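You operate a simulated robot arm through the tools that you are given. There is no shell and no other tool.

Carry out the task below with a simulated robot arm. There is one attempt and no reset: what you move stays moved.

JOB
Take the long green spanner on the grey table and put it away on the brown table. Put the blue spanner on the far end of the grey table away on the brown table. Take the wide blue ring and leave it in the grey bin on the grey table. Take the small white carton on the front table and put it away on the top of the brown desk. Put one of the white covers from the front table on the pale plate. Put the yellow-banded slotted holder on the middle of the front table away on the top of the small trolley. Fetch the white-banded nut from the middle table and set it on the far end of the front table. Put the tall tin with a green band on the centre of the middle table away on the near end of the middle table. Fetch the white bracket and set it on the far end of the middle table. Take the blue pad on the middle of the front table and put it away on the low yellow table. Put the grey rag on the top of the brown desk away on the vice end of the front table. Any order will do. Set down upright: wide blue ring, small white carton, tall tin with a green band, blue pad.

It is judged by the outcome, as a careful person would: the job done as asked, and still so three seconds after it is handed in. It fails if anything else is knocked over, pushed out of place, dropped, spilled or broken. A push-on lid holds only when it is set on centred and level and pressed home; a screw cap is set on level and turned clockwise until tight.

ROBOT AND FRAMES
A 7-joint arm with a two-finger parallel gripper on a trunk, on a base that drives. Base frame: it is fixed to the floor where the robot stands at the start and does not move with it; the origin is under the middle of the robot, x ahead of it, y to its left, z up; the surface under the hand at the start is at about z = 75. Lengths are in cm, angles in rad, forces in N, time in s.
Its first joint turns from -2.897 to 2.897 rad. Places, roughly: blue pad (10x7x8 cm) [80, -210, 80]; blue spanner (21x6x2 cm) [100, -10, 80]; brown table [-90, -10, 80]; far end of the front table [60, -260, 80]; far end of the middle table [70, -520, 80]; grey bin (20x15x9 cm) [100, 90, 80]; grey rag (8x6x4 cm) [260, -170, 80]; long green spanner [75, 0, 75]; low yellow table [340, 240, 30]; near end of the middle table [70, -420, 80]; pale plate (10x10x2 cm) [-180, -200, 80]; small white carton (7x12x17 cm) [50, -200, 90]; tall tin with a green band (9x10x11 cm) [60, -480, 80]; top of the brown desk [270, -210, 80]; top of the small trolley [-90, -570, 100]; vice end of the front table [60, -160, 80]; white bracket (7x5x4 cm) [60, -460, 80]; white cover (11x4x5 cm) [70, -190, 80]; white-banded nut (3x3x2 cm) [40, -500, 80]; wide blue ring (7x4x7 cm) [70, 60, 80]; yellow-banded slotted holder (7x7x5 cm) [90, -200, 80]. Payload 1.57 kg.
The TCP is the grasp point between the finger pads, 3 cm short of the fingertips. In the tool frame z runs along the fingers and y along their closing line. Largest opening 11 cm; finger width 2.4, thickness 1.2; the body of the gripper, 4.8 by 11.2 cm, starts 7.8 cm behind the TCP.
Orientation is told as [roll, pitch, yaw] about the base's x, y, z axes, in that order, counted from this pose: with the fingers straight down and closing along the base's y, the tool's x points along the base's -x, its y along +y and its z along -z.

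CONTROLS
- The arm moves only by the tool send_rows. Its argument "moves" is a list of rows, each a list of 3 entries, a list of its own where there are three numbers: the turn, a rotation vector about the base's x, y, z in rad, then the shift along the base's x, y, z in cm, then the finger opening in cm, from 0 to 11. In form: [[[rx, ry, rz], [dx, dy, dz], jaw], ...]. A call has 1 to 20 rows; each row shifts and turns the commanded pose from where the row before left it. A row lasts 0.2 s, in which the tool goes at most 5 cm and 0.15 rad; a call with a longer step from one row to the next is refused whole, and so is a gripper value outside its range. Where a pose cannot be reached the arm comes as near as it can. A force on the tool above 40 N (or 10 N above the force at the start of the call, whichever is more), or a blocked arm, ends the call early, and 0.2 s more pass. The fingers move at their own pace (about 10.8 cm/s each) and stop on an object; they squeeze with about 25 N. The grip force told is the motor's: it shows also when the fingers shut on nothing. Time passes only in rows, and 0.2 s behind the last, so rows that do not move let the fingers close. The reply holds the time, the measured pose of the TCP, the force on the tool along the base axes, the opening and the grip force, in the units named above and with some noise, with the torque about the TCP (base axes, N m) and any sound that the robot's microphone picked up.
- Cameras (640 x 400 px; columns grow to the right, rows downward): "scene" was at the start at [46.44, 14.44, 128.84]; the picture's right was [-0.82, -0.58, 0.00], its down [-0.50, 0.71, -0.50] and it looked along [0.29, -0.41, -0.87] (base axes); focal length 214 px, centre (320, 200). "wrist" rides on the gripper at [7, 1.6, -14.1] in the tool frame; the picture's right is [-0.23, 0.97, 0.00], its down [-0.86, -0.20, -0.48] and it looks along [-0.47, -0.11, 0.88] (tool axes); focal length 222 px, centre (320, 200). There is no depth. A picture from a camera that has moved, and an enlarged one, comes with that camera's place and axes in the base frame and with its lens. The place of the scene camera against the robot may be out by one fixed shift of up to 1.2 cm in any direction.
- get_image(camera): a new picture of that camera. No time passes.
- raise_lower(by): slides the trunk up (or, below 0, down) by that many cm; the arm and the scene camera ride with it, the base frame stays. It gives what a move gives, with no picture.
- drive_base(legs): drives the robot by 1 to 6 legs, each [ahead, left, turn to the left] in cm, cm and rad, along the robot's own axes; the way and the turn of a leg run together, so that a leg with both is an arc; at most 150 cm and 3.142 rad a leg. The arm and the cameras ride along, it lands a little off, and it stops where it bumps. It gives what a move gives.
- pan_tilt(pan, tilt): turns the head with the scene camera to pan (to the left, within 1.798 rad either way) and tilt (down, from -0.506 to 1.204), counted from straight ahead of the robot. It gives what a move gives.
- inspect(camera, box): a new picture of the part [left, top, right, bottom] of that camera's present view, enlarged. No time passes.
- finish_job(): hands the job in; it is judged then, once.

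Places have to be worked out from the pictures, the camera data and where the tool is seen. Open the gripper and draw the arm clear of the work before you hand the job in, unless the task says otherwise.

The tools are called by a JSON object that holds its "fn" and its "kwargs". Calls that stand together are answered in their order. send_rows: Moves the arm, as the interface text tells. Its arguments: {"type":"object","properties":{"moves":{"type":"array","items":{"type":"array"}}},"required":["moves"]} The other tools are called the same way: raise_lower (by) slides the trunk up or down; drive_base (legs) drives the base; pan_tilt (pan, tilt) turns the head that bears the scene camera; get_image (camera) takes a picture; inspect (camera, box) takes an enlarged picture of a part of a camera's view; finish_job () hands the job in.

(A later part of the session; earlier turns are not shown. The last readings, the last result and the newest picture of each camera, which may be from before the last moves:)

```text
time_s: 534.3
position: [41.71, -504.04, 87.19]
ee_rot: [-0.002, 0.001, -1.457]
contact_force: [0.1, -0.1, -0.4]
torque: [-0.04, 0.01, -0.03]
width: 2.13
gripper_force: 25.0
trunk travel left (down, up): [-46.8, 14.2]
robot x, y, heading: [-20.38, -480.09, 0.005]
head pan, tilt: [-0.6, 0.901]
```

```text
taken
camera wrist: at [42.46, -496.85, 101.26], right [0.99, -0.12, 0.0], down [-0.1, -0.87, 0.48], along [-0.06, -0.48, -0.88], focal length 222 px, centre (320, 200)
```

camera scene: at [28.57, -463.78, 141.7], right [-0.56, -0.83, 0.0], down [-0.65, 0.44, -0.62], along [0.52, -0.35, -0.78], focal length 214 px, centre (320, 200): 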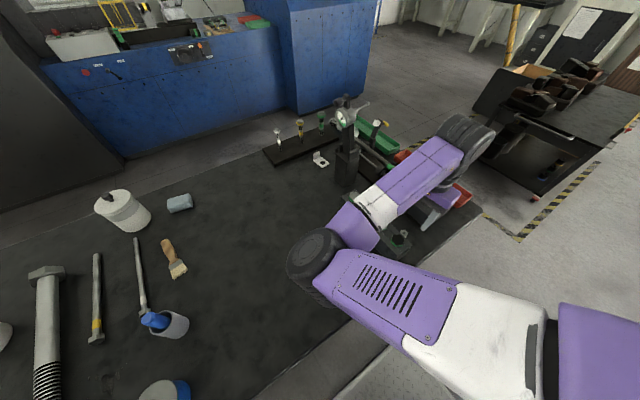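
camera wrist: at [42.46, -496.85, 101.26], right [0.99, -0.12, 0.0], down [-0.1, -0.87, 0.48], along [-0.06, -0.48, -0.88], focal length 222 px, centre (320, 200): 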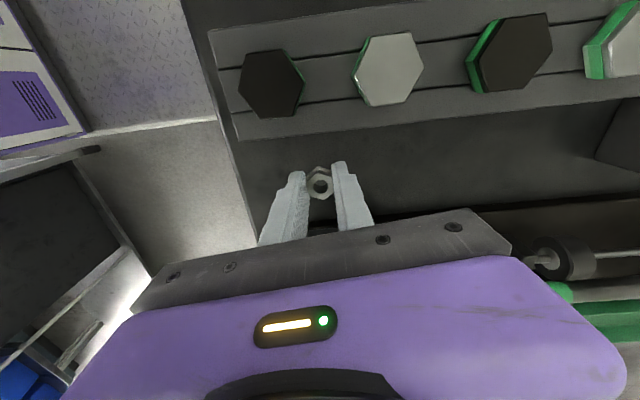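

Nut held (2.1 cm). I lift it and drive back towards the front table: sideways to y -440, turn to face +y, then ahead past the chair.

{"fn": "send_rows", "kwargs": {"moves": [[[0, 0, 0], [0, 0, 4.5], 0], [[0, 0, 0], [0, 0, 4.5], 0], [[0, 0, 0], [0, 0, 4.5], 0], [[0, 0, 0], [0, 0, 4.5], 0], [[0, 0, 0], [0, 0, 4.5], 0], [[0, 0, 0], [0, 2, 4], 0], [[0, 0, 0], [2, 4, 0], 0], [[0, 0, 0], [2, 4, 0], 0], [[0, 0, 0], [2, 4, 0], 0], [[0, 0, 0], [2, 4, 0], 0], [[0, 0, 0], [0, 4, 0], 0], [[0, 0, 0], [0, 0, 0], 0]]}}

{"fn": "drive_base", "kwargs": {"legs": [[0, 40, 0], [0, 0, 1.555]]}}

{"fn": "pan_tilt", "kwargs": {"pan": 0.2, "tilt": 0.6}}

{"fn": "get_image", "kwargs": {"camera": "scene"}}

```text
time_s: 536.9
position: [49.87, -481.93, 113.63]
ee_rot: [-0.002, -0.001, -1.455]
contact_force: [-0.1, 0.8, 0.0]
torque: [0.0, 0.01, 0.0]
width: 2.11
gripper_force: 25.2
trunk travel left (down, up): [-46.8, 14.2]
robot x, y, heading: [-20.6, -480.06, 0.015]
head pan, tilt: [-0.6, 0.901]
```

```text
time_s: 543.1
position: [-15.4, -369.77, 113.58]
ee_rot: [-0.001, 0.0, 0.069]
contact_force: [-0.1, 0.3, -0.9]
torque: [0.03, 0.01, -0.02]
width: 2.1
gripper_force: 24.9
trunk travel left (down, up): [-46.8, 14.2]
robot x, y, heading: [-20.6, -439.45, 1.539]
head pan, tilt: [-0.6, 0.901]
```

```text
time_s: 544.2
position: [-15.25, -369.77, 113.71]
ee_rot: [0.0, 0.001, 0.07]
contact_force: [0.1, -0.4, -0.1]
torque: [0.01, -0.01, 0.01]
width: 2.15
gripper_force: 24.9
trunk travel left (down, up): [-46.8, 14.2]
robot x, y, heading: [-20.52, -439.5, 1.539]
head pan, tilt: [0.201, 0.6]
```

```text
taken
camera scene: at [-40.73, -387.61, 144.17], right [0.99, 0.17, 0.0], down [0.09, -0.56, -0.82], along [-0.14, 0.81, -0.57], focal length 214 px, centre (320, 200)
```

scene: 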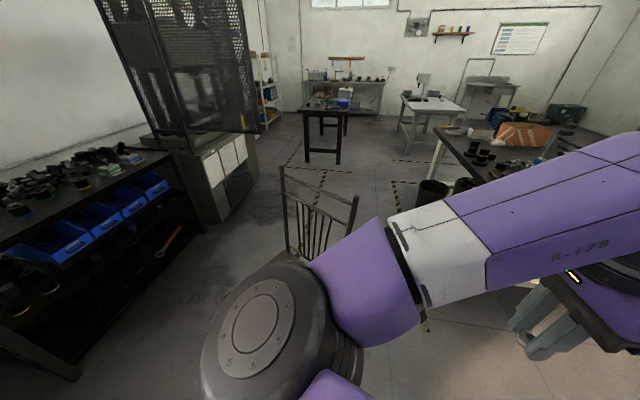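

The aisle ahead is clear with the chair on the left. I straighten, shift right to x -8, and drive ahead to y -264.

{"fn": "drive_base", "kwargs": {"legs": [[0, -13, 0.031], [100, 0, 0], [75, 0, 0]]}}

{"fn": "drive_base", "kwargs": {"legs": [[0, 0, -1.57]]}}

{"fn": "pan_tilt", "kwargs": {"pan": -0.1, "tilt": 0.9}}

{"fn": "get_image", "kwargs": {"camera": "scene"}}

{"fn": "get_image", "kwargs": {"camera": "wrist"}}

```text
time_s: 554.0
position: [0.81, -194.35, 113.64]
ee_rot: [-0.002, 0.002, 0.073]
contact_force: [0.2, 0.3, -0.9]
torque: [-0.01, -0.02, 0.0]
width: 2.14
gripper_force: 25.1
trunk travel left (down, up): [-46.8, 14.2]
robot x, y, heading: [-4.37, -264.09, 1.537]
head pan, tilt: [0.201, 0.6]
```

```text
time_s: 558.1
position: [65.72, -267.36, 113.7]
ee_rot: [-0.004, -0.001, -1.472]
contact_force: [0.4, 0.7, -0.1]
torque: [0.02, 0.02, 0.0]
width: 2.11
gripper_force: 24.4
trunk travel left (down, up): [-46.8, 14.2]
robot x, y, heading: [-4.24, -263.69, -0.003]
head pan, tilt: [0.201, 0.6]
```

```text
time_s: 558.9
position: [65.64, -267.36, 113.66]
ee_rot: [-0.004, 0.0, -1.472]
contact_force: [-0.2, 0.0, -0.2]
torque: [0.01, -0.01, 0.02]
width: 2.11
gripper_force: 25.0
trunk travel left (down, up): [-46.8, 14.2]
robot x, y, heading: [-4.09, -264.36, -0.005]
head pan, tilt: [-0.099, 0.901]
```

```text
taken
camera scene: at [46.08, -245.2, 141.7], right [-0.1, -0.99, 0.0], down [-0.78, 0.08, -0.62], along [0.62, -0.06, -0.78], focal length 214 px, centre (320, 200)
```

scene: 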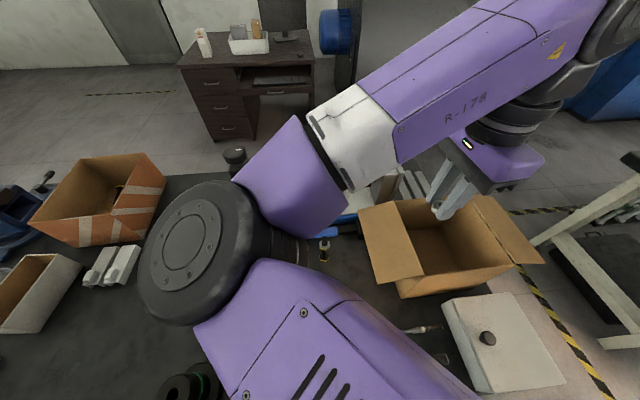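

```text
taken
camera wrist: at [66.52, -260.17, 127.76], right [0.99, -0.13, 0.0], down [-0.11, -0.87, 0.48], along [-0.06, -0.47, -0.88], focal length 222 px, centre (320, 200)
```

wrist: 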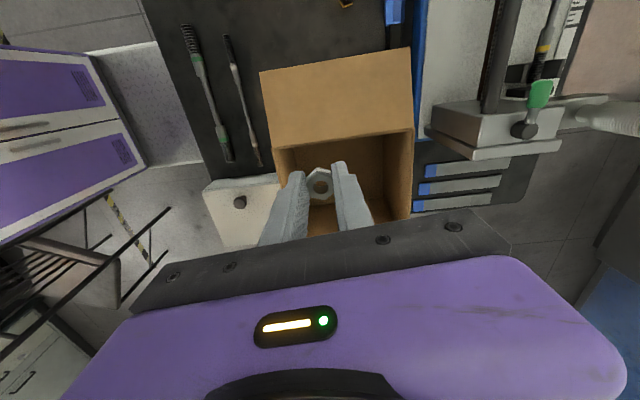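

The far end of the front table has free surface at about (60, -250.5), between the files and a standing bolt. I raise the trunk for elbow clearance, drive 13 cm to +y, and bring the nut there.

{"fn": "raise_lower", "kwargs": {"by": 14}}

{"fn": "drive_base", "kwargs": {"legs": [[0, 14, 0]]}}

{"fn": "send_rows", "kwargs": {"moves": [[[0, 0, 0], [-2.8, 1.6, -2], 0], [[0, 0, 0], [-2.8, 1.6, -3], 0], [[0, 0, 0], [0, 0, -4.5], 0], [[0, 0, 0], [0, 0, -4.5], 0], [[0, 0, 0], [0, 0, -4.5], 0], [[0, 0, 0], [0, 0, 0], 0]]}}

{"fn": "get_image", "kwargs": {"camera": "wrist"}}

{"fn": "get_image", "kwargs": {"camera": "scene"}}

```text
time_s: 560.6
position: [65.71, -267.44, 127.72]
ee_rot: [-0.002, 0.0, -1.474]
contact_force: [0.0, -0.2, 0.1]
torque: [-0.02, 0.02, 0.01]
width: 2.12
gripper_force: 24.9
trunk travel left (down, up): [-60.8, 0.2]
robot x, y, heading: [-4.04, -264.12, -0.003]
head pan, tilt: [-0.099, 0.901]
```

```text
time_s: 561.9
position: [65.73, -253.21, 127.6]
ee_rot: [-0.002, 0.001, -1.472]
contact_force: [0.5, 0.1, -1.2]
torque: [0.02, -0.04, 0.02]
width: 2.15
gripper_force: 25.0
trunk travel left (down, up): [-60.8, 0.2]
robot x, y, heading: [-4.28, -249.92, -0.003]
head pan, tilt: [-0.099, 0.901]
```

```text
time_s: 563.3
position: [60.45, -249.66, 109.18]
ee_rot: [-0.002, 0.0, -1.474]
contact_force: [0.7, -0.3, -0.6]
torque: [-0.02, -0.03, 0.0]
width: 2.11
gripper_force: 25.2
trunk travel left (down, up): [-60.8, 0.2]
robot x, y, heading: [-3.89, -249.52, -0.01]
head pan, tilt: [-0.099, 0.901]
```

```text
taken
camera wrist: at [61.28, -242.62, 123.27], right [0.99, -0.13, 0.0], down [-0.11, -0.87, 0.48], along [-0.06, -0.48, -0.88], focal length 222 px, centre (320, 200)
```

wrist: 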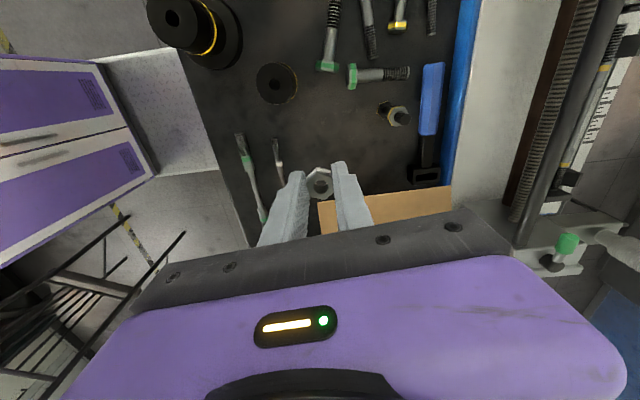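

```text
taken
camera scene: at [46.15, -231.09, 155.7], right [-0.1, -0.99, 0.0], down [-0.78, 0.08, -0.62], along [0.62, -0.07, -0.78], focal length 214 px, centre (320, 200)
```

scene: 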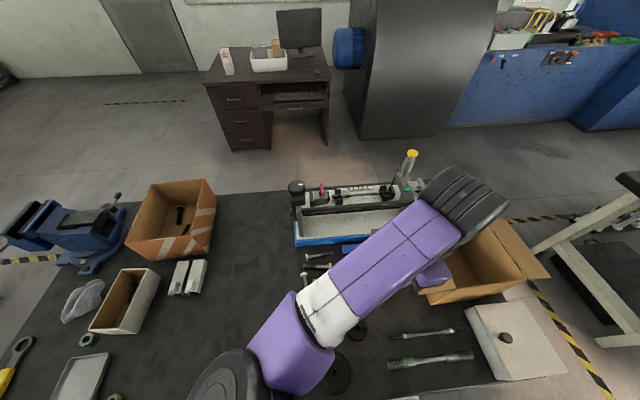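

The spot below is clear. I lower in stages, watching the elbow over the spools.

{"fn": "send_rows", "kwargs": {"moves": [[[0, 0, 0], [0, -1.5, -3], 0], [[0, 0, 0], [0, 0, -4.5], 0], [[0, 0, 0], [0, 0, -4.5], 0], [[0, 0, 0], [0, 0, 0], 0]]}}

{"fn": "pan_tilt", "kwargs": {"pan": 0.1, "tilt": 1.15}}

{"fn": "get_image", "kwargs": {"camera": "scene"}}

{"fn": "get_image", "kwargs": {"camera": "wrist"}}

```text
time_s: 564.3
position: [60.27, -251.56, 97.1]
ee_rot: [0.001, -0.001, -1.471]
contact_force: [0.1, -0.5, 0.5]
torque: [0.0, -0.01, -0.02]
width: 2.12
gripper_force: 25.6
trunk travel left (down, up): [-60.8, 0.2]
robot x, y, heading: [-3.67, -250.26, -0.007]
head pan, tilt: [-0.099, 0.901]
```

```text
time_s: 565.1
position: [60.27, -251.47, 97.13]
ee_rot: [-0.003, 0.001, -1.47]
contact_force: [-0.4, -0.3, -0.2]
torque: [0.0, -0.02, -0.01]
width: 2.13
gripper_force: 25.3
trunk travel left (down, up): [-60.8, 0.2]
robot x, y, heading: [-4.02, -250.21, -0.005]
head pan, tilt: [0.099, 1.15]
```

```text
taken
camera scene: at [44.57, -229.74, 154.01], right [0.09, -1.0, 0.0], down [-0.91, -0.09, -0.41], along [0.41, 0.04, -0.91], focal length 214 px, centre (320, 200)
```

scene: 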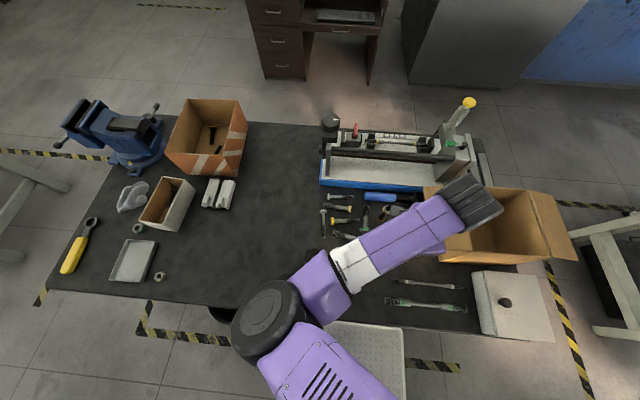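

```text
taken
camera wrist: at [61.05, -244.26, 111.26], right [0.99, -0.13, 0.0], down [-0.11, -0.87, 0.48], along [-0.06, -0.48, -0.88], focal length 222 px, centre (320, 200)
```

wrist: 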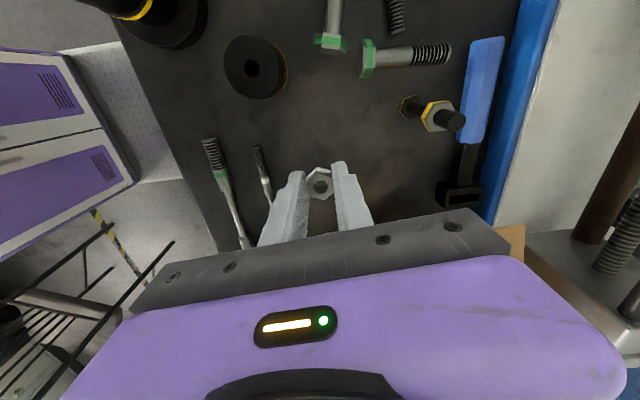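

The elbow is some 15 cm above the spools. I lower further to z 86 and check once more.

{"fn": "send_rows", "kwargs": {"moves": [[[0, 0, 0], [0, 0, -4], 0], [[0, 0, 0], [0, 0, -4], 0], [[0, 0, 0], [0, 0, -2.5], 0], [[0, 0, 0], [0, 0, 0], 0]]}}

{"fn": "get_image", "kwargs": {"camera": "scene"}}

{"fn": "get_image", "kwargs": {"camera": "wrist"}}

```text
time_s: 566.1
position: [60.02, -251.36, 86.51]
ee_rot: [-0.002, 0.001, -1.471]
contact_force: [0.3, 0.5, -0.1]
torque: [0.01, -0.01, -0.03]
width: 2.17
gripper_force: 25.2
trunk travel left (down, up): [-60.8, 0.2]
robot x, y, heading: [-4.1, -249.91, -0.008]
head pan, tilt: [0.099, 1.15]
```

```text
taken
camera scene: at [44.57, -229.73, 154.0], right [0.09, -1.0, 0.0], down [-0.91, -0.09, -0.41], along [0.41, 0.04, -0.91], focal length 214 px, centre (320, 200)
```

scene: 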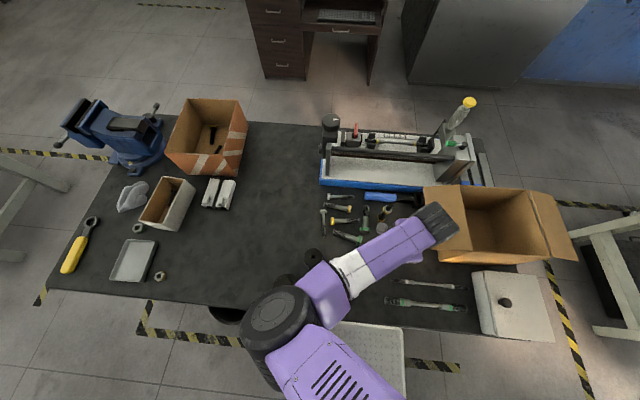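

```text
taken
camera wrist: at [60.93, -244.19, 100.62], right [0.99, -0.13, 0.0], down [-0.11, -0.87, 0.48], along [-0.06, -0.48, -0.88], focal length 222 px, centre (320, 200)
```

wrist: 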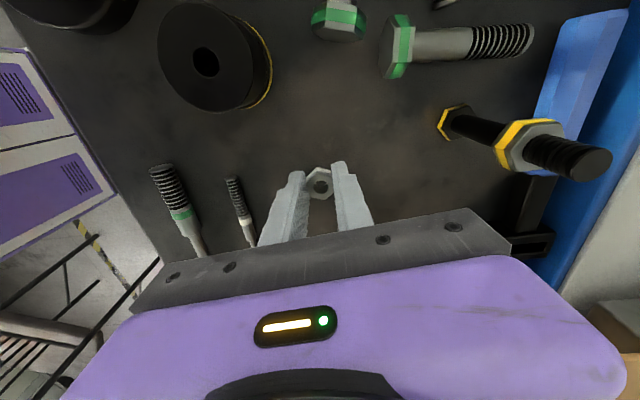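

{"fn": "send_rows", "kwargs": {"moves": [[[0, 0, 0], [0, 0, -1.5], 0], [[0, 0, 0], [0, 0, -1], 0], [[0, 0, 0], [0, 0, -0.4], 0], [[0, 0, 0], [0, 0, 0], 0]]}}

```text
time_s: 567.1
position: [60.23, -251.6, 83.74]
ee_rot: [-0.002, 0.0, -1.471]
contact_force: [0.1, -0.1, -0.5]
torque: [-0.01, 0.01, 0.01]
width: 2.12
gripper_force: 25.1
trunk travel left (down, up): [-60.8, 0.2]
robot x, y, heading: [-4.01, -250.15, -0.003]
head pan, tilt: [0.099, 1.15]
```

{"fn": "send_rows", "kwargs": {"moves": [[[0, 0, 0], [0, 0, -0.2], 0], [[0, 0, 0], [0, 0, -0.2], 0], [[0, 0, 0], [0, 0, -0.15], 0], [[0, 0, 0], [0, 0, 0], 0]]}}

```text
time_s: 568.1
position: [60.27, -251.58, 83.25]
ee_rot: [-0.003, 0.0, -1.472]
contact_force: [0.8, 0.9, -0.3]
torque: [0.03, 0.0, 0.02]
width: 2.14
gripper_force: 24.7
trunk travel left (down, up): [-60.8, 0.2]
robot x, y, heading: [-4.2, -250.21, -0.006]
head pan, tilt: [0.099, 1.15]
```

{"fn": "send_rows", "kwargs": {"moves": [[[0, 0, 0], [0, 0, -0.15], 0], [[0, 0, 0], [0, 0, -0.1], 0], [[0, 0, 0], [0, 0, 0], 0]]}}

```text
time_s: 568.9
position: [60.24, -251.58, 83.14]
ee_rot: [0.0, -0.002, -1.472]
contact_force: [-0.5, 0.3, 18.0]
torque: [-0.04, 0.03, -0.01]
width: 2.15
gripper_force: 25.0
trunk travel left (down, up): [-60.8, 0.2]
robot x, y, heading: [-3.98, -250.16, 0.0]
head pan, tilt: [0.099, 1.15]
```

The nut is on the table. I ease up, open and rise.

{"fn": "send_rows", "kwargs": {"moves": [[[0, 0, 0], [0, 0, 0.12], 0], [[0, 0, 0], [0, 0, 0], 4], [[0, 0, 0], [0, 0, 0], 5], [[0, 0, 0], [0, 0, 2], 5], [[0, 0, 0], [0, 0, 4], 5], [[0, 0, 0], [0, 0, 4.5], 5], [[0, 0, 0], [0, 0, 4.5], 5], [[0, 0, 0], [0, 0, 4.5], 5], [[0, 0, 0], [0, 0, 4.5], 5], [[0, 0, 0], [0, 0, 0], 5]]}}

{"fn": "get_image", "kwargs": {"camera": "wrist"}}

{"fn": "get_image", "kwargs": {"camera": "scene"}}

```text
time_s: 571.1
position: [59.95, -251.51, 107.03]
ee_rot: [-0.004, 0.0, -1.472]
contact_force: [-0.4, -0.4, 1.7]
torque: [-0.04, -0.03, 0.03]
width: 5.01
gripper_force: 0.0
trunk travel left (down, up): [-60.8, 0.2]
robot x, y, heading: [-4.41, -249.74, -0.009]
head pan, tilt: [0.099, 1.15]
```

```text
taken
camera wrist: at [60.88, -244.38, 121.18], right [0.99, -0.13, 0.0], down [-0.11, -0.87, 0.48], along [-0.06, -0.48, -0.88], focal length 222 px, centre (320, 200)
```

wrist: 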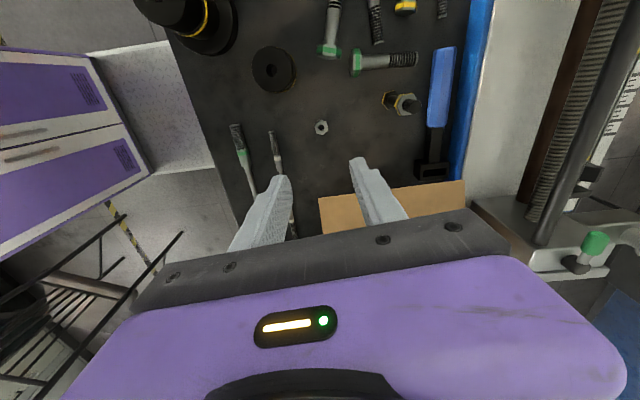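

```text
taken
camera scene: at [44.56, -229.74, 154.0], right [0.09, -1.0, 0.0], down [-0.91, -0.09, -0.41], along [0.41, 0.04, -0.91], focal length 214 px, centre (320, 200)
```

scene: 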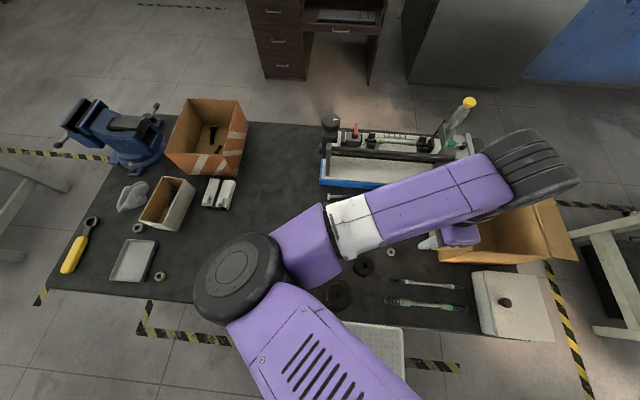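

The nut lies on the far end of the front table. Last job: a white cover to the pale plate. I move to y -205 and look at the covers.

{"fn": "drive_base", "kwargs": {"legs": [[-12, 0, 0], [0, 45, 0]]}}

{"fn": "send_rows", "kwargs": {"moves": [[[0, 0, 0.14], [4, 0.5, 0], 8], [[0, 0, 0.14], [4, 0.5, 0], 8], [[0, 0, 0.14], [4, 0.5, 0], 8], [[0, 0, 0.14], [4, 0.5, 0], 8], [[0, 0, 0.14], [0, 0.5, 0], 8], [[0, 0, 0.14], [0, 0, 0], 8], [[0, 0, 0.14], [0, 0, 0], 8], [[0, 0, 0.14], [0, 0, 0], 8], [[0, 0, 0.14], [0, 0, 0], 8], [[0, 0, 0.14], [0, 0, 0], 8], [[0, 0, 0], [0, 0, 0], 8]]}}

{"fn": "get_image", "kwargs": {"camera": "wrist"}}

{"fn": "pan_tilt", "kwargs": {"pan": 0.0, "tilt": 0.9}}

{"fn": "get_image", "kwargs": {"camera": "scene"}}

```text
time_s: 574.7
position: [47.96, -205.4, 106.98]
ee_rot: [-0.002, 0.0, -1.465]
contact_force: [0.0, 0.2, 0.5]
torque: [0.03, -0.02, 0.02]
width: 5.0
gripper_force: 0.1
trunk travel left (down, up): [-60.8, 0.2]
robot x, y, heading: [-16.21, -204.32, 0.007]
head pan, tilt: [0.099, 1.15]
```

```text
time_s: 577.1
position: [63.79, -202.85, 107.11]
ee_rot: [-0.002, -0.001, -0.063]
contact_force: [0.1, -0.4, 0.8]
torque: [-0.02, -0.01, 0.01]
width: 8.01
gripper_force: 0.1
trunk travel left (down, up): [-60.8, 0.2]
robot x, y, heading: [-16.26, -203.87, -0.001]
head pan, tilt: [0.099, 1.15]
```

```text
taken
camera wrist: at [56.92, -200.72, 121.14], right [0.29, 0.96, 0.0], down [0.84, -0.25, 0.48], along [0.46, -0.14, -0.88], focal length 222 px, centre (320, 200)
```

wrist: 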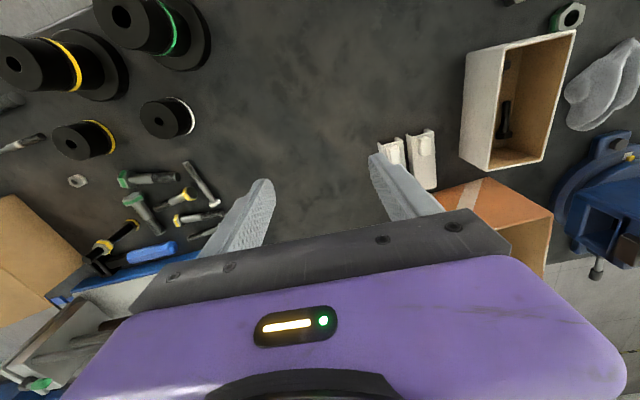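

```text
time_s: 577.9
position: [63.99, -202.92, 107.11]
ee_rot: [-0.001, 0.0, -0.063]
contact_force: [0.2, -0.3, 0.1]
torque: [0.01, -0.03, 0.03]
width: 7.99
gripper_force: 0.1
trunk travel left (down, up): [-60.8, 0.2]
robot x, y, heading: [-16.34, -204.34, 0.003]
head pan, tilt: [0.0, 0.901]
```

```text
taken
camera scene: at [33.88, -184.24, 155.69], right [0.0, -1.0, 0.0], down [-0.78, 0.0, -0.62], along [0.62, 0.0, -0.78], focal length 214 px, centre (320, 200)
```

scene: 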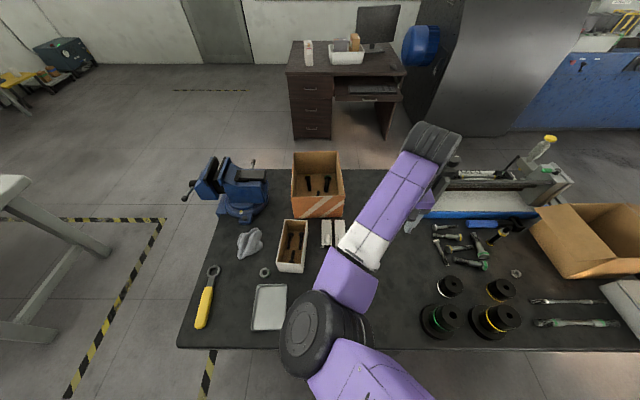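

I enlarge the covers in both views.

{"fn": "inspect", "kwargs": {"camera": "wrist", "box": [360, 110, 460, 210]}}

{"fn": "inspect", "kwargs": {"camera": "scene", "box": [270, 200, 370, 280]}}

```text
4.00 times, centred on (410, 160) of wrist
camera zoom: at [56.93, -200.71, 121.14], right [0.29, 0.96, 0.0], down [0.84, -0.25, 0.48], along [0.46, -0.14, -0.88], focal length 888 px, centre (-40, 360)
```

zoom: 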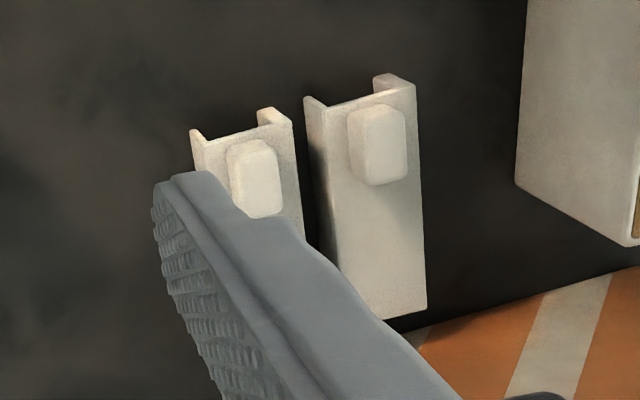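

```text
5.00 times, centred on (320, 240) of scene
camera zoom: at [33.88, -184.24, 155.69], right [0.0, -1.0, 0.0], down [-0.78, 0.0, -0.62], along [0.62, 0.0, -0.78], focal length 1072 px, centre (320, 0)
```

zoom: 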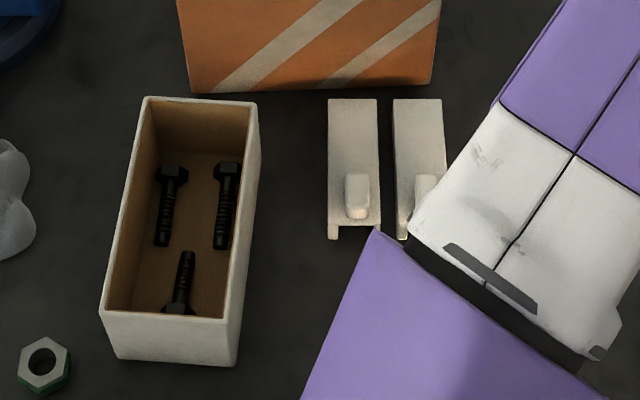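

The covers are inverted channels with a knob on top at the -x end; the gap between them is too narrow for a finger, so I grip the second one by its knob at about (70.7, -192.2). I move above it.

{"fn": "send_rows", "kwargs": {"moves": [[[0, 0, 0.03], [2.2, 3.6, 0], 6], [[0, 0, 0.03], [2.2, 3.6, 0], 6], [[0, 0, 0], [2.2, 3.5, 0], 6], [[0, 0, 0], [0, 0, 0], 6]]}}

{"fn": "raise_lower", "kwargs": {"by": -10}}

{"fn": "get_image", "kwargs": {"camera": "wrist"}}

{"fn": "inspect", "kwargs": {"camera": "wrist", "box": [260, 90, 400, 200]}}

{"fn": "get_image", "kwargs": {"camera": "scene"}}

```text
time_s: 578.9
position: [70.5, -192.25, 107.08]
ee_rot: [-0.002, -0.001, -0.005]
contact_force: [0.3, -0.6, 0.9]
torque: [-0.03, 0.02, 0.02]
width: 6.01
gripper_force: 0.0
trunk travel left (down, up): [-60.8, 0.2]
robot x, y, heading: [-16.37, -203.95, 0.001]
head pan, tilt: [0.0, 0.901]
```

```text
time_s: 580.2
position: [70.48, -192.33, 97.08]
ee_rot: [-0.002, -0.001, -0.005]
contact_force: [0.3, -0.3, -0.5]
torque: [0.0, 0.01, -0.01]
width: 5.99
gripper_force: 0.1
trunk travel left (down, up): [-50.8, 10.2]
robot x, y, heading: [-16.03, -204.64, 0.004]
head pan, tilt: [0.0, 0.901]
```

```text
taken
camera wrist: at [63.35, -190.51, 111.21], right [0.23, 0.97, 0.0], down [0.85, -0.2, 0.48], along [0.47, -0.11, -0.88], focal length 222 px, centre (320, 200)
```

wrist: 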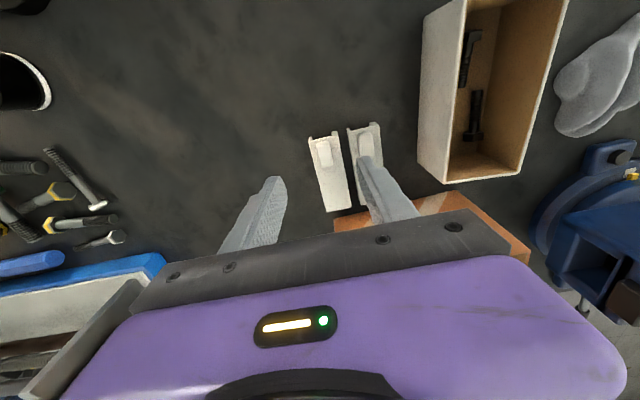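

```text
3.64 times, centred on (330, 145) of wrist
camera zoom: at [63.35, -190.51, 111.21], right [0.23, 0.97, 0.0], down [0.85, -0.2, 0.48], along [0.47, -0.11, -0.88], focal length 808 px, centre (284, 400)
```

zoom: 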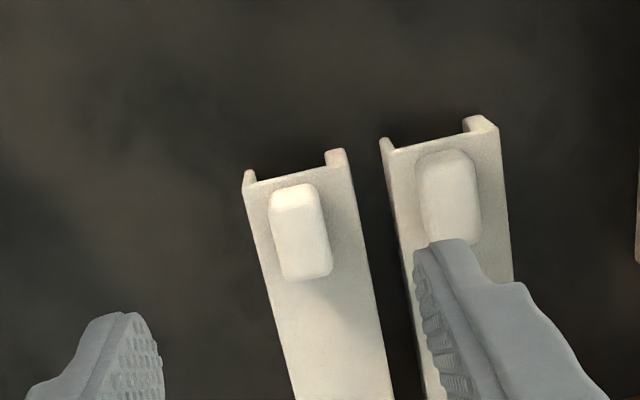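

```text
taken
camera scene: at [33.88, -184.24, 145.7], right [0.0, -1.0, 0.0], down [-0.78, 0.0, -0.62], along [0.62, 0.0, -0.78], focal length 214 px, centre (320, 200)
```

scene: 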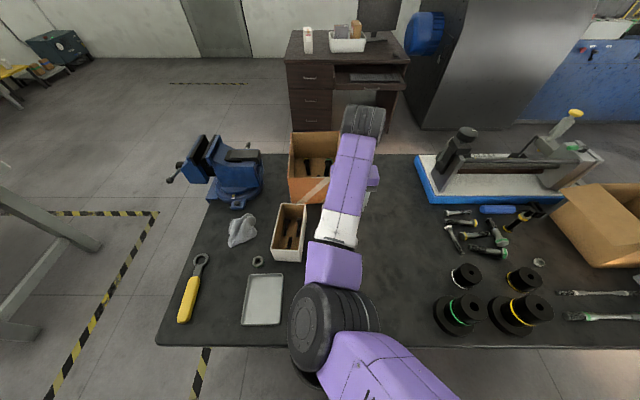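

The knob is at about (71.2, -192.0); the neighbour's knob leaves little room, so I set the opening to 3.7 cm, correct the position and go down to z 89.

{"fn": "send_rows", "kwargs": {"moves": [[[0, 0, 0.03], [0.7, 0.27, 0], 3.7], [[0, 0, 0], [0, 0, -3], 3.7], [[0, 0, 0], [0, 0, -3], 3.7], [[0, 0, 0], [0, 0, -2], 3.7], [[0, 0, 0], [0, 0, 0], 3.7]]}}

{"fn": "get_image", "kwargs": {"camera": "wrist"}}

{"fn": "inspect", "kwargs": {"camera": "wrist", "box": [260, 110, 400, 220]}}

```text
time_s: 581.4
position: [71.22, -192.06, 89.12]
ee_rot: [-0.001, 0.001, 0.024]
contact_force: [-0.6, 0.2, -0.1]
torque: [0.0, -0.01, -0.02]
width: 3.73
gripper_force: 0.1
trunk travel left (down, up): [-50.8, 10.2]
robot x, y, heading: [-16.24, -204.16, 0.005]
head pan, tilt: [0.0, 0.901]
```

```text
taken
camera wrist: at [64.01, -190.51, 103.17], right [0.2, 0.98, 0.0], down [0.86, -0.18, 0.48], along [0.47, -0.1, -0.88], focal length 222 px, centre (320, 200)
```

wrist: 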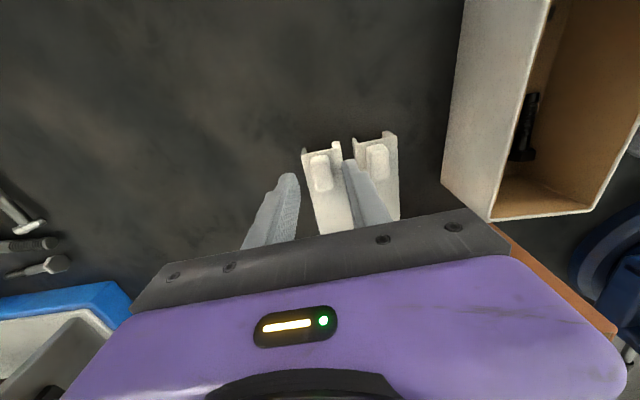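

```text
3.64 times, centred on (330, 165) of wrist
camera zoom: at [64.01, -190.51, 103.17], right [0.2, 0.98, 0.0], down [0.86, -0.18, 0.48], along [0.47, -0.1, -0.88], focal length 808 px, centre (284, 327)
```

zoom: 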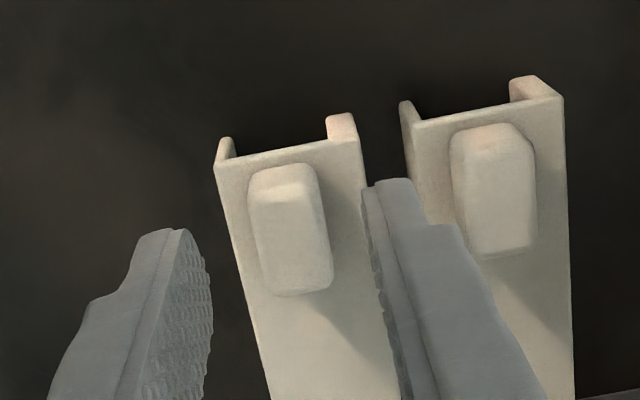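

Well aligned. I go down slowly until the tips are just above the channel's top.

{"fn": "send_rows", "kwargs": {"moves": [[[0, 0, 0], [0.1, 0.1, -1.2], 3.7], [[0, 0, 0], [0, 0, -0.8], 3.7], [[0, 0, 0], [0, 0, -0.4], 3.7], [[0, 0, 0], [0, 0, 0], 3.7]]}}

{"fn": "inspect", "kwargs": {"camera": "wrist", "box": [260, 110, 400, 220]}}

```text
time_s: 582.4
position: [71.26, -192.08, 86.59]
ee_rot: [-0.002, -0.001, 0.025]
contact_force: [0.2, -0.1, 0.2]
torque: [0.02, 0.02, 0.01]
width: 3.7
gripper_force: 0.1
trunk travel left (down, up): [-50.8, 10.2]
robot x, y, heading: [-16.15, -204.45, -0.0]
head pan, tilt: [0.0, 0.901]
```

```text
3.64 times, centred on (330, 165) of wrist
camera zoom: at [64.07, -190.39, 100.75], right [0.2, 0.98, 0.0], down [0.86, -0.18, 0.48], along [0.47, -0.1, -0.88], focal length 808 px, centre (284, 327)
```

zoom: 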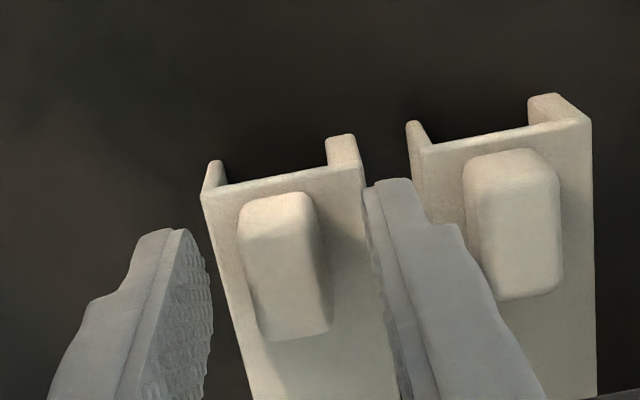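

{"fn": "send_rows", "kwargs": {"moves": [[[0, 0, 0], [0, 0, -0.2], 3.7], [[0, 0, 0], [0, 0, -0.2], 3.7], [[0, 0, 0], [0, 0, 0], 3.7]]}}

```text
time_s: 583.2
position: [71.23, -191.94, 86.15]
ee_rot: [-0.002, 0.001, 0.027]
contact_force: [0.5, -0.1, 0.1]
torque: [-0.01, 0.03, -0.02]
width: 3.71
gripper_force: 0.2
trunk travel left (down, up): [-50.8, 10.2]
robot x, y, heading: [-16.16, -204.43, 0.003]
head pan, tilt: [0.0, 0.901]
```

The tips are at z 83.15, still free. I close on the knob and lift a little.

{"fn": "send_rows", "kwargs": {"moves": [[[0, 0, 0], [0, 0, 0], 0], [[0, 0, 0], [0, 0, 0], 0], [[0, 0, 0], [0, 0, 0], 0], [[0, 0, 0], [0, 0, 0], 0], [[0, 0, 0], [0, 0, 0.3], 0], [[0, 0, 0], [0, 0, 0.5], 0], [[0, 0, 0], [0, 0, 0.7], 0], [[0, 0, 0], [0, 0, 0], 0]]}}

{"fn": "get_image", "kwargs": {"camera": "wrist"}}

{"fn": "inspect", "kwargs": {"camera": "wrist", "box": [260, 110, 420, 240]}}

```text
time_s: 585.0
position: [71.28, -191.86, 87.74]
ee_rot: [-0.001, -0.001, 0.027]
contact_force: [0.7, -0.6, -0.9]
torque: [-0.06, 0.02, 0.0]
width: 1.71
gripper_force: 24.9
trunk travel left (down, up): [-50.8, 10.2]
robot x, y, heading: [-16.34, -204.17, 0.004]
head pan, tilt: [0.0, 0.901]
```

```text
taken
camera wrist: at [64.1, -190.39, 101.89], right [0.2, 0.98, 0.0], down [0.86, -0.18, 0.48], along [0.47, -0.1, -0.88], focal length 222 px, centre (320, 200)
```

wrist: 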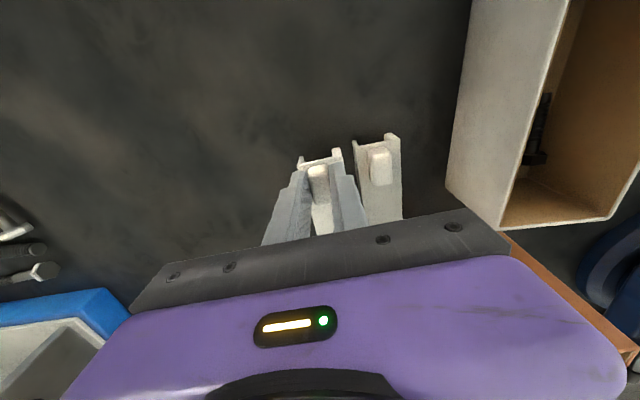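

```text
3.08 times, centred on (340, 175) of wrist
camera zoom: at [64.1, -190.39, 101.89], right [0.2, 0.98, 0.0], down [0.86, -0.18, 0.48], along [0.47, -0.1, -0.88], focal length 684 px, centre (258, 277)
```

zoom: 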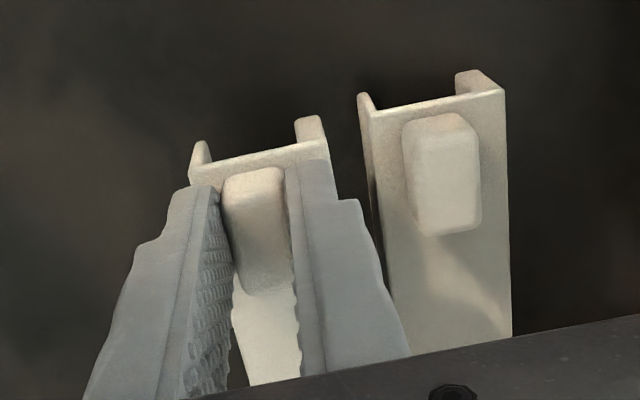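

The knob is held (1.7 cm). I lift further and check that the cover comes up level.

{"fn": "send_rows", "kwargs": {"moves": [[[0, 0, 0], [0, 0, 2], 0], [[0, 0, 0], [0, 0, 3], 0], [[0, 0, 0], [0, 0, 4], 0], [[0, 0, 0], [0, 0, 4.5], 0], [[0, 0, 0], [0, 0, 4.5], 0], [[0, 0, 0], [0, 0, 0], 0]]}}

{"fn": "get_image", "kwargs": {"camera": "wrist"}}

{"fn": "get_image", "kwargs": {"camera": "scene"}}

```text
time_s: 586.4
position: [71.31, -191.95, 105.86]
ee_rot: [-0.002, 0.0, 0.025]
contact_force: [0.3, -0.3, -0.3]
torque: [-0.03, 0.03, -0.05]
width: 1.73
gripper_force: 25.0
trunk travel left (down, up): [-50.8, 10.2]
robot x, y, heading: [-16.15, -204.21, 0.003]
head pan, tilt: [0.0, 0.901]
```

```text
taken
camera wrist: at [64.16, -190.44, 120.03], right [0.2, 0.98, 0.0], down [0.86, -0.18, 0.48], along [0.47, -0.1, -0.88], focal length 222 px, centre (320, 200)
```

wrist: 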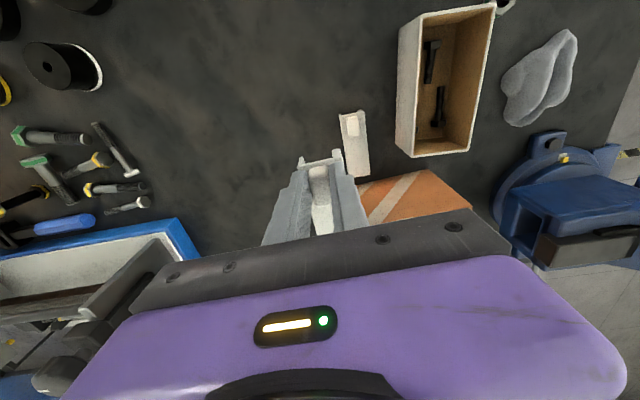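

```text
taken
camera scene: at [33.88, -184.23, 145.7], right [0.0, -1.0, 0.0], down [-0.78, 0.0, -0.62], along [0.62, 0.0, -0.78], focal length 214 px, centre (320, 200)
```

scene: 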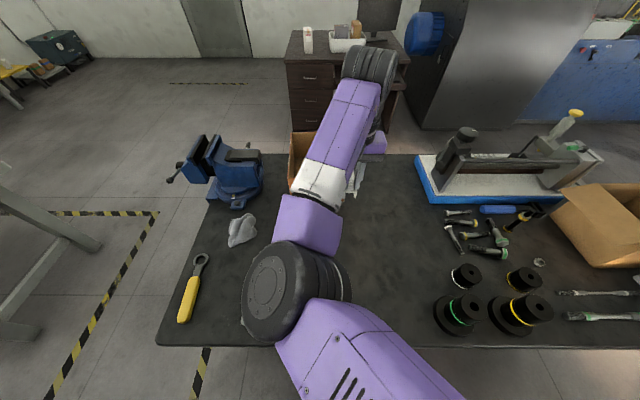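

The cover is held level. I draw the arm in, back off from the table and turn left to face the machine at x -180.

{"fn": "send_rows", "kwargs": {"moves": [[[0, 0, 0], [-4, -1, 1], 0], [[0, 0, 0], [-4, -1, 1], 0], [[0, 0, 0], [-4, -1, 1], 0], [[0, 0, 0], [-4, -1, 1], 0], [[0, 0, 0], [0, 0, 0], 0]]}}

{"fn": "drive_base", "kwargs": {"legs": [[-14, 0, 0], [0, 0, 3.13]]}}

{"fn": "pan_tilt", "kwargs": {"pan": -0.2, "tilt": 0.6}}

{"fn": "get_image", "kwargs": {"camera": "scene"}}

{"fn": "get_image", "kwargs": {"camera": "wrist"}}

```text
time_s: 587.6
position: [55.28, -195.9, 109.78]
ee_rot: [-0.003, 0.002, 0.026]
contact_force: [0.4, -0.6, -1.5]
torque: [0.01, 0.04, 0.0]
width: 1.73
gripper_force: 25.0
trunk travel left (down, up): [-50.8, 10.2]
robot x, y, heading: [-15.97, -204.17, 0.003]
head pan, tilt: [0.0, 0.901]
```

```text
time_s: 596.2
position: [-102.25, -210.12, 109.76]
ee_rot: [-0.001, 0.001, 3.133]
contact_force: [-0.6, -0.6, -0.9]
torque: [-0.02, -0.07, -0.01]
width: 1.73
gripper_force: 25.4
trunk travel left (down, up): [-50.8, 10.2]
robot x, y, heading: [-30.62, -204.17, 3.109]
head pan, tilt: [0.0, 0.901]
```

```text
time_s: 597.0
position: [-102.1, -210.17, 109.69]
ee_rot: [-0.004, -0.001, 3.134]
contact_force: [-0.4, -0.5, -1.4]
torque: [-0.03, 0.01, 0.0]
width: 1.73
gripper_force: 24.9
trunk travel left (down, up): [-50.8, 10.2]
robot x, y, heading: [-30.6, -204.14, 3.109]
head pan, tilt: [-0.201, 0.6]
```

```text
taken
camera scene: at [-82.38, -220.98, 148.17], right [0.23, 0.97, 0.0], down [0.55, -0.13, -0.82], along [-0.8, 0.19, -0.57], focal length 214 px, centre (320, 200)
```

scene: 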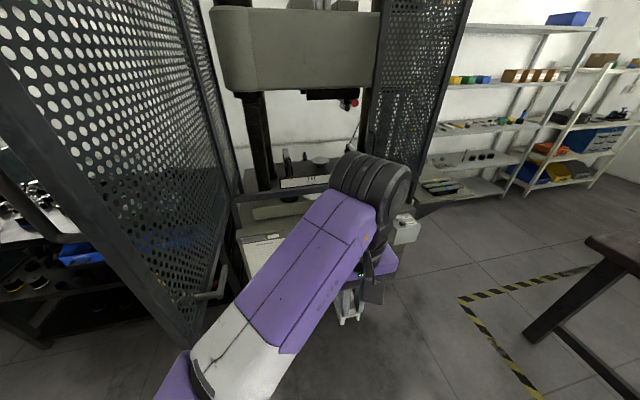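

```text
taken
camera wrist: at [-95.37, -211.83, 123.88], right [-0.24, -0.97, 0.0], down [-0.85, 0.21, 0.48], along [-0.47, 0.11, -0.88], focal length 222 px, centre (320, 200)
```

wrist: 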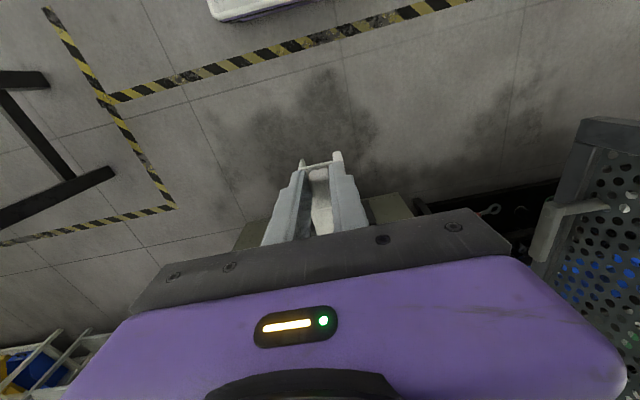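

I see the machine with its mesh door open on the left. I enlarge the inside to find the pale plate.

{"fn": "inspect", "kwargs": {"camera": "scene", "box": [210, 80, 430, 260]}}

{"fn": "pan_tilt", "kwargs": {"pan": 0.3, "tilt": 0.3}}

{"fn": "get_image", "kwargs": {"camera": "scene"}}

```text
2.22 times, centred on (320, 170) of scene
camera zoom: at [-82.38, -220.98, 148.17], right [0.23, 0.97, 0.0], down [0.55, -0.13, -0.82], along [-0.8, 0.19, -0.57], focal length 477 px, centre (320, 267)
```

zoom: 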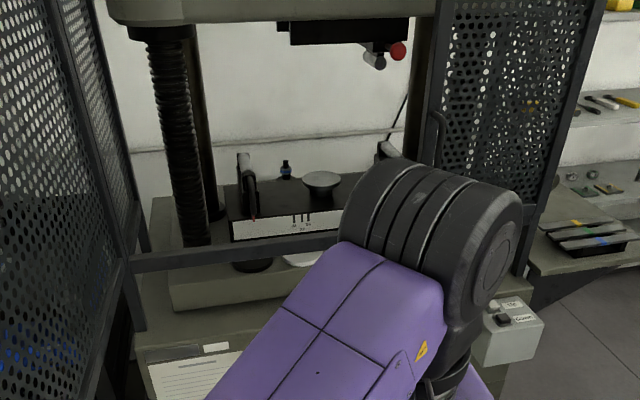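

```text
time_s: 597.9
position: [-102.12, -210.14, 109.82]
ee_rot: [-0.002, 0.0, 3.132]
contact_force: [0.2, 0.5, -1.2]
torque: [0.02, -0.04, -0.01]
width: 1.75
gripper_force: 25.2
trunk travel left (down, up): [-50.8, 10.2]
robot x, y, heading: [-30.35, -204.03, 3.109]
head pan, tilt: [0.3, 0.3]
```

```text
taken
camera scene: at [-82.79, -225.49, 150.92], right [-0.26, 0.96, 0.0], down [0.29, 0.08, -0.96], along [-0.92, -0.25, -0.3], focal length 214 px, centre (320, 200)
```

scene: 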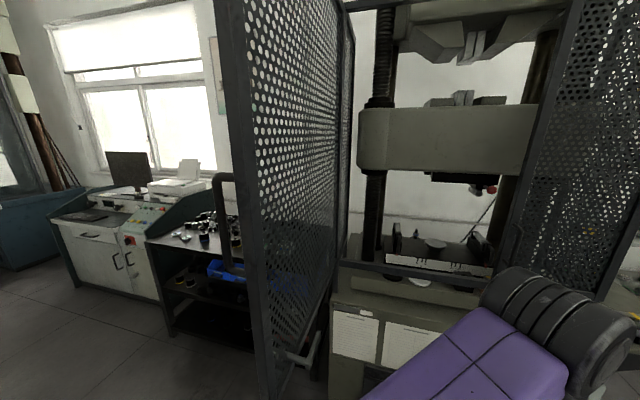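

The plate seems to lie on the machine's bed behind a front bar, at about (-183, -202). I raise the trunk fully for a better look inside before deciding how to reach in.

{"fn": "raise_lower", "kwargs": {"by": 10}}

{"fn": "pan_tilt", "kwargs": {"pan": -0.05, "tilt": 0.35}}

{"fn": "get_image", "kwargs": {"camera": "scene"}}

{"fn": "inspect", "kwargs": {"camera": "scene", "box": [200, 140, 460, 320]}}

```text
time_s: 599.3
position: [-102.31, -210.14, 119.7]
ee_rot: [-0.002, -0.002, 3.131]
contact_force: [-0.2, 0.0, -1.1]
torque: [-0.03, -0.01, 0.01]
width: 1.75
gripper_force: 24.8
trunk travel left (down, up): [-60.8, 0.2]
robot x, y, heading: [-30.11, -204.33, 3.109]
head pan, tilt: [0.3, 0.3]
```

```text
time_s: 600.1
position: [-102.17, -210.17, 119.83]
ee_rot: [0.0, 0.0, 3.132]
contact_force: [-0.5, 0.4, -1.4]
torque: [0.0, -0.04, -0.01]
width: 1.72
gripper_force: 25.2
trunk travel left (down, up): [-60.8, 0.2]
robot x, y, heading: [-30.2, -204.2, 3.11]
head pan, tilt: [-0.051, 0.351]
```

```text
taken
camera scene: at [-83.06, -222.26, 160.45], right [0.08, 1.0, 0.0], down [0.34, -0.03, -0.94], along [-0.94, 0.08, -0.34], focal length 214 px, centre (320, 200)
```

scene: 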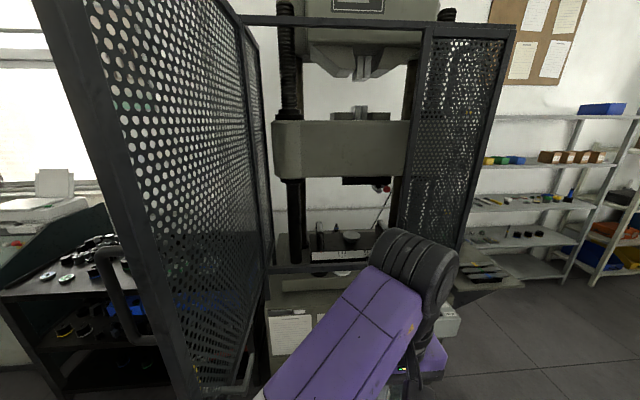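

```text
2.22 times, centred on (330, 230) of scene
camera zoom: at [-83.06, -222.26, 160.45], right [0.08, 1.0, 0.0], down [0.34, -0.03, -0.94], along [-0.94, 0.08, -0.34], focal length 477 px, centre (298, 133)
```

zoom: 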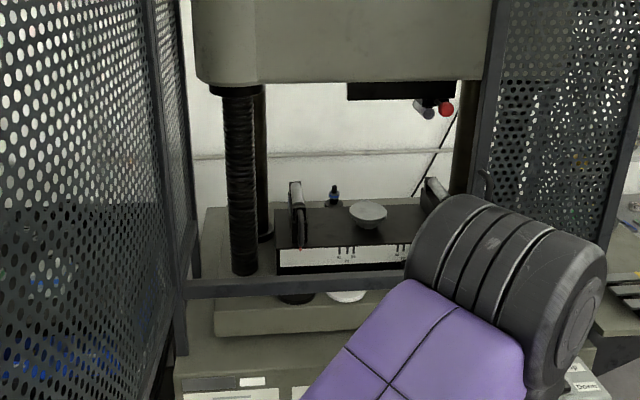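

The plate (white disc) lies at about (-182, -202) behind a frame bar (x about -169, z about 95), with an anvil block behind it; the opening spans y -239..-173. I approach part way, angled slightly left, and look again.

{"fn": "drive_base", "kwargs": {"legs": [[38, -14, 0], [0, 0, 0.2]]}}

{"fn": "pan_tilt", "kwargs": {"pan": -0.05, "tilt": 0.6}}

{"fn": "get_image", "kwargs": {"camera": "scene"}}

{"fn": "get_image", "kwargs": {"camera": "wrist"}}

```text
time_s: 603.4
position: [-137.63, -209.87, 119.85]
ee_rot: [-0.002, 0.002, -2.947]
contact_force: [0.1, 0.3, -1.5]
torque: [-0.02, -0.01, -0.01]
width: 1.7
gripper_force: 24.9
trunk travel left (down, up): [-60.8, 0.2]
robot x, y, heading: [-68.03, -189.57, -2.971]
head pan, tilt: [-0.051, 0.351]
```

```text
time_s: 604.1
position: [-137.57, -209.87, 119.79]
ee_rot: [-0.001, -0.001, -2.947]
contact_force: [0.6, -0.1, -0.4]
torque: [0.02, -0.03, 0.01]
width: 1.72
gripper_force: 25.0
trunk travel left (down, up): [-60.8, 0.2]
robot x, y, heading: [-68.26, -189.41, -2.967]
head pan, tilt: [-0.051, 0.6]
```

```text
taken
camera scene: at [-116.01, -217.81, 158.18], right [-0.12, 0.99, 0.0], down [0.56, 0.07, -0.83], along [-0.82, -0.1, -0.56], focal length 214 px, centre (320, 200)
```

scene: 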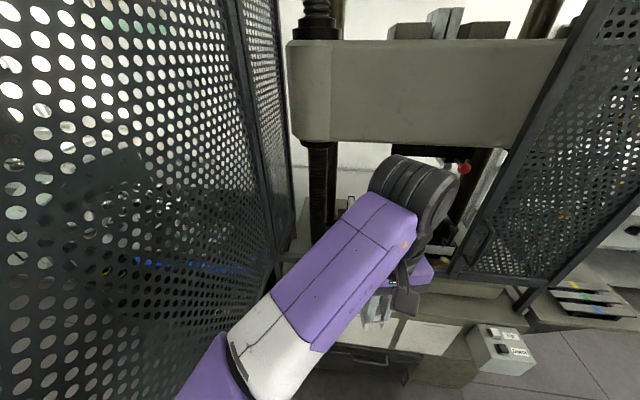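

```text
taken
camera wrist: at [-130.6, -210.14, 133.88], right [-0.03, -1.0, 0.0], down [-0.88, 0.03, 0.48], along [-0.48, 0.02, -0.88], focal length 222 px, centre (320, 200)
```

wrist: 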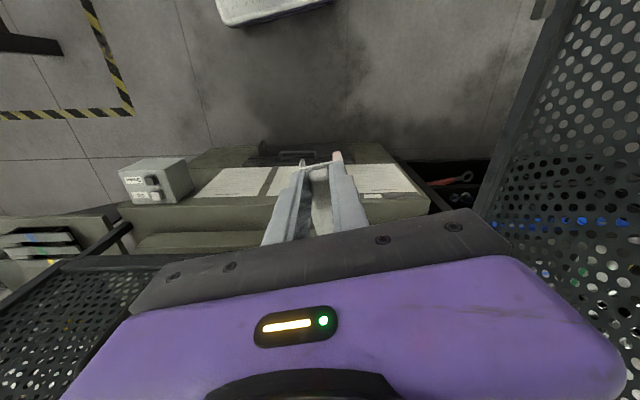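

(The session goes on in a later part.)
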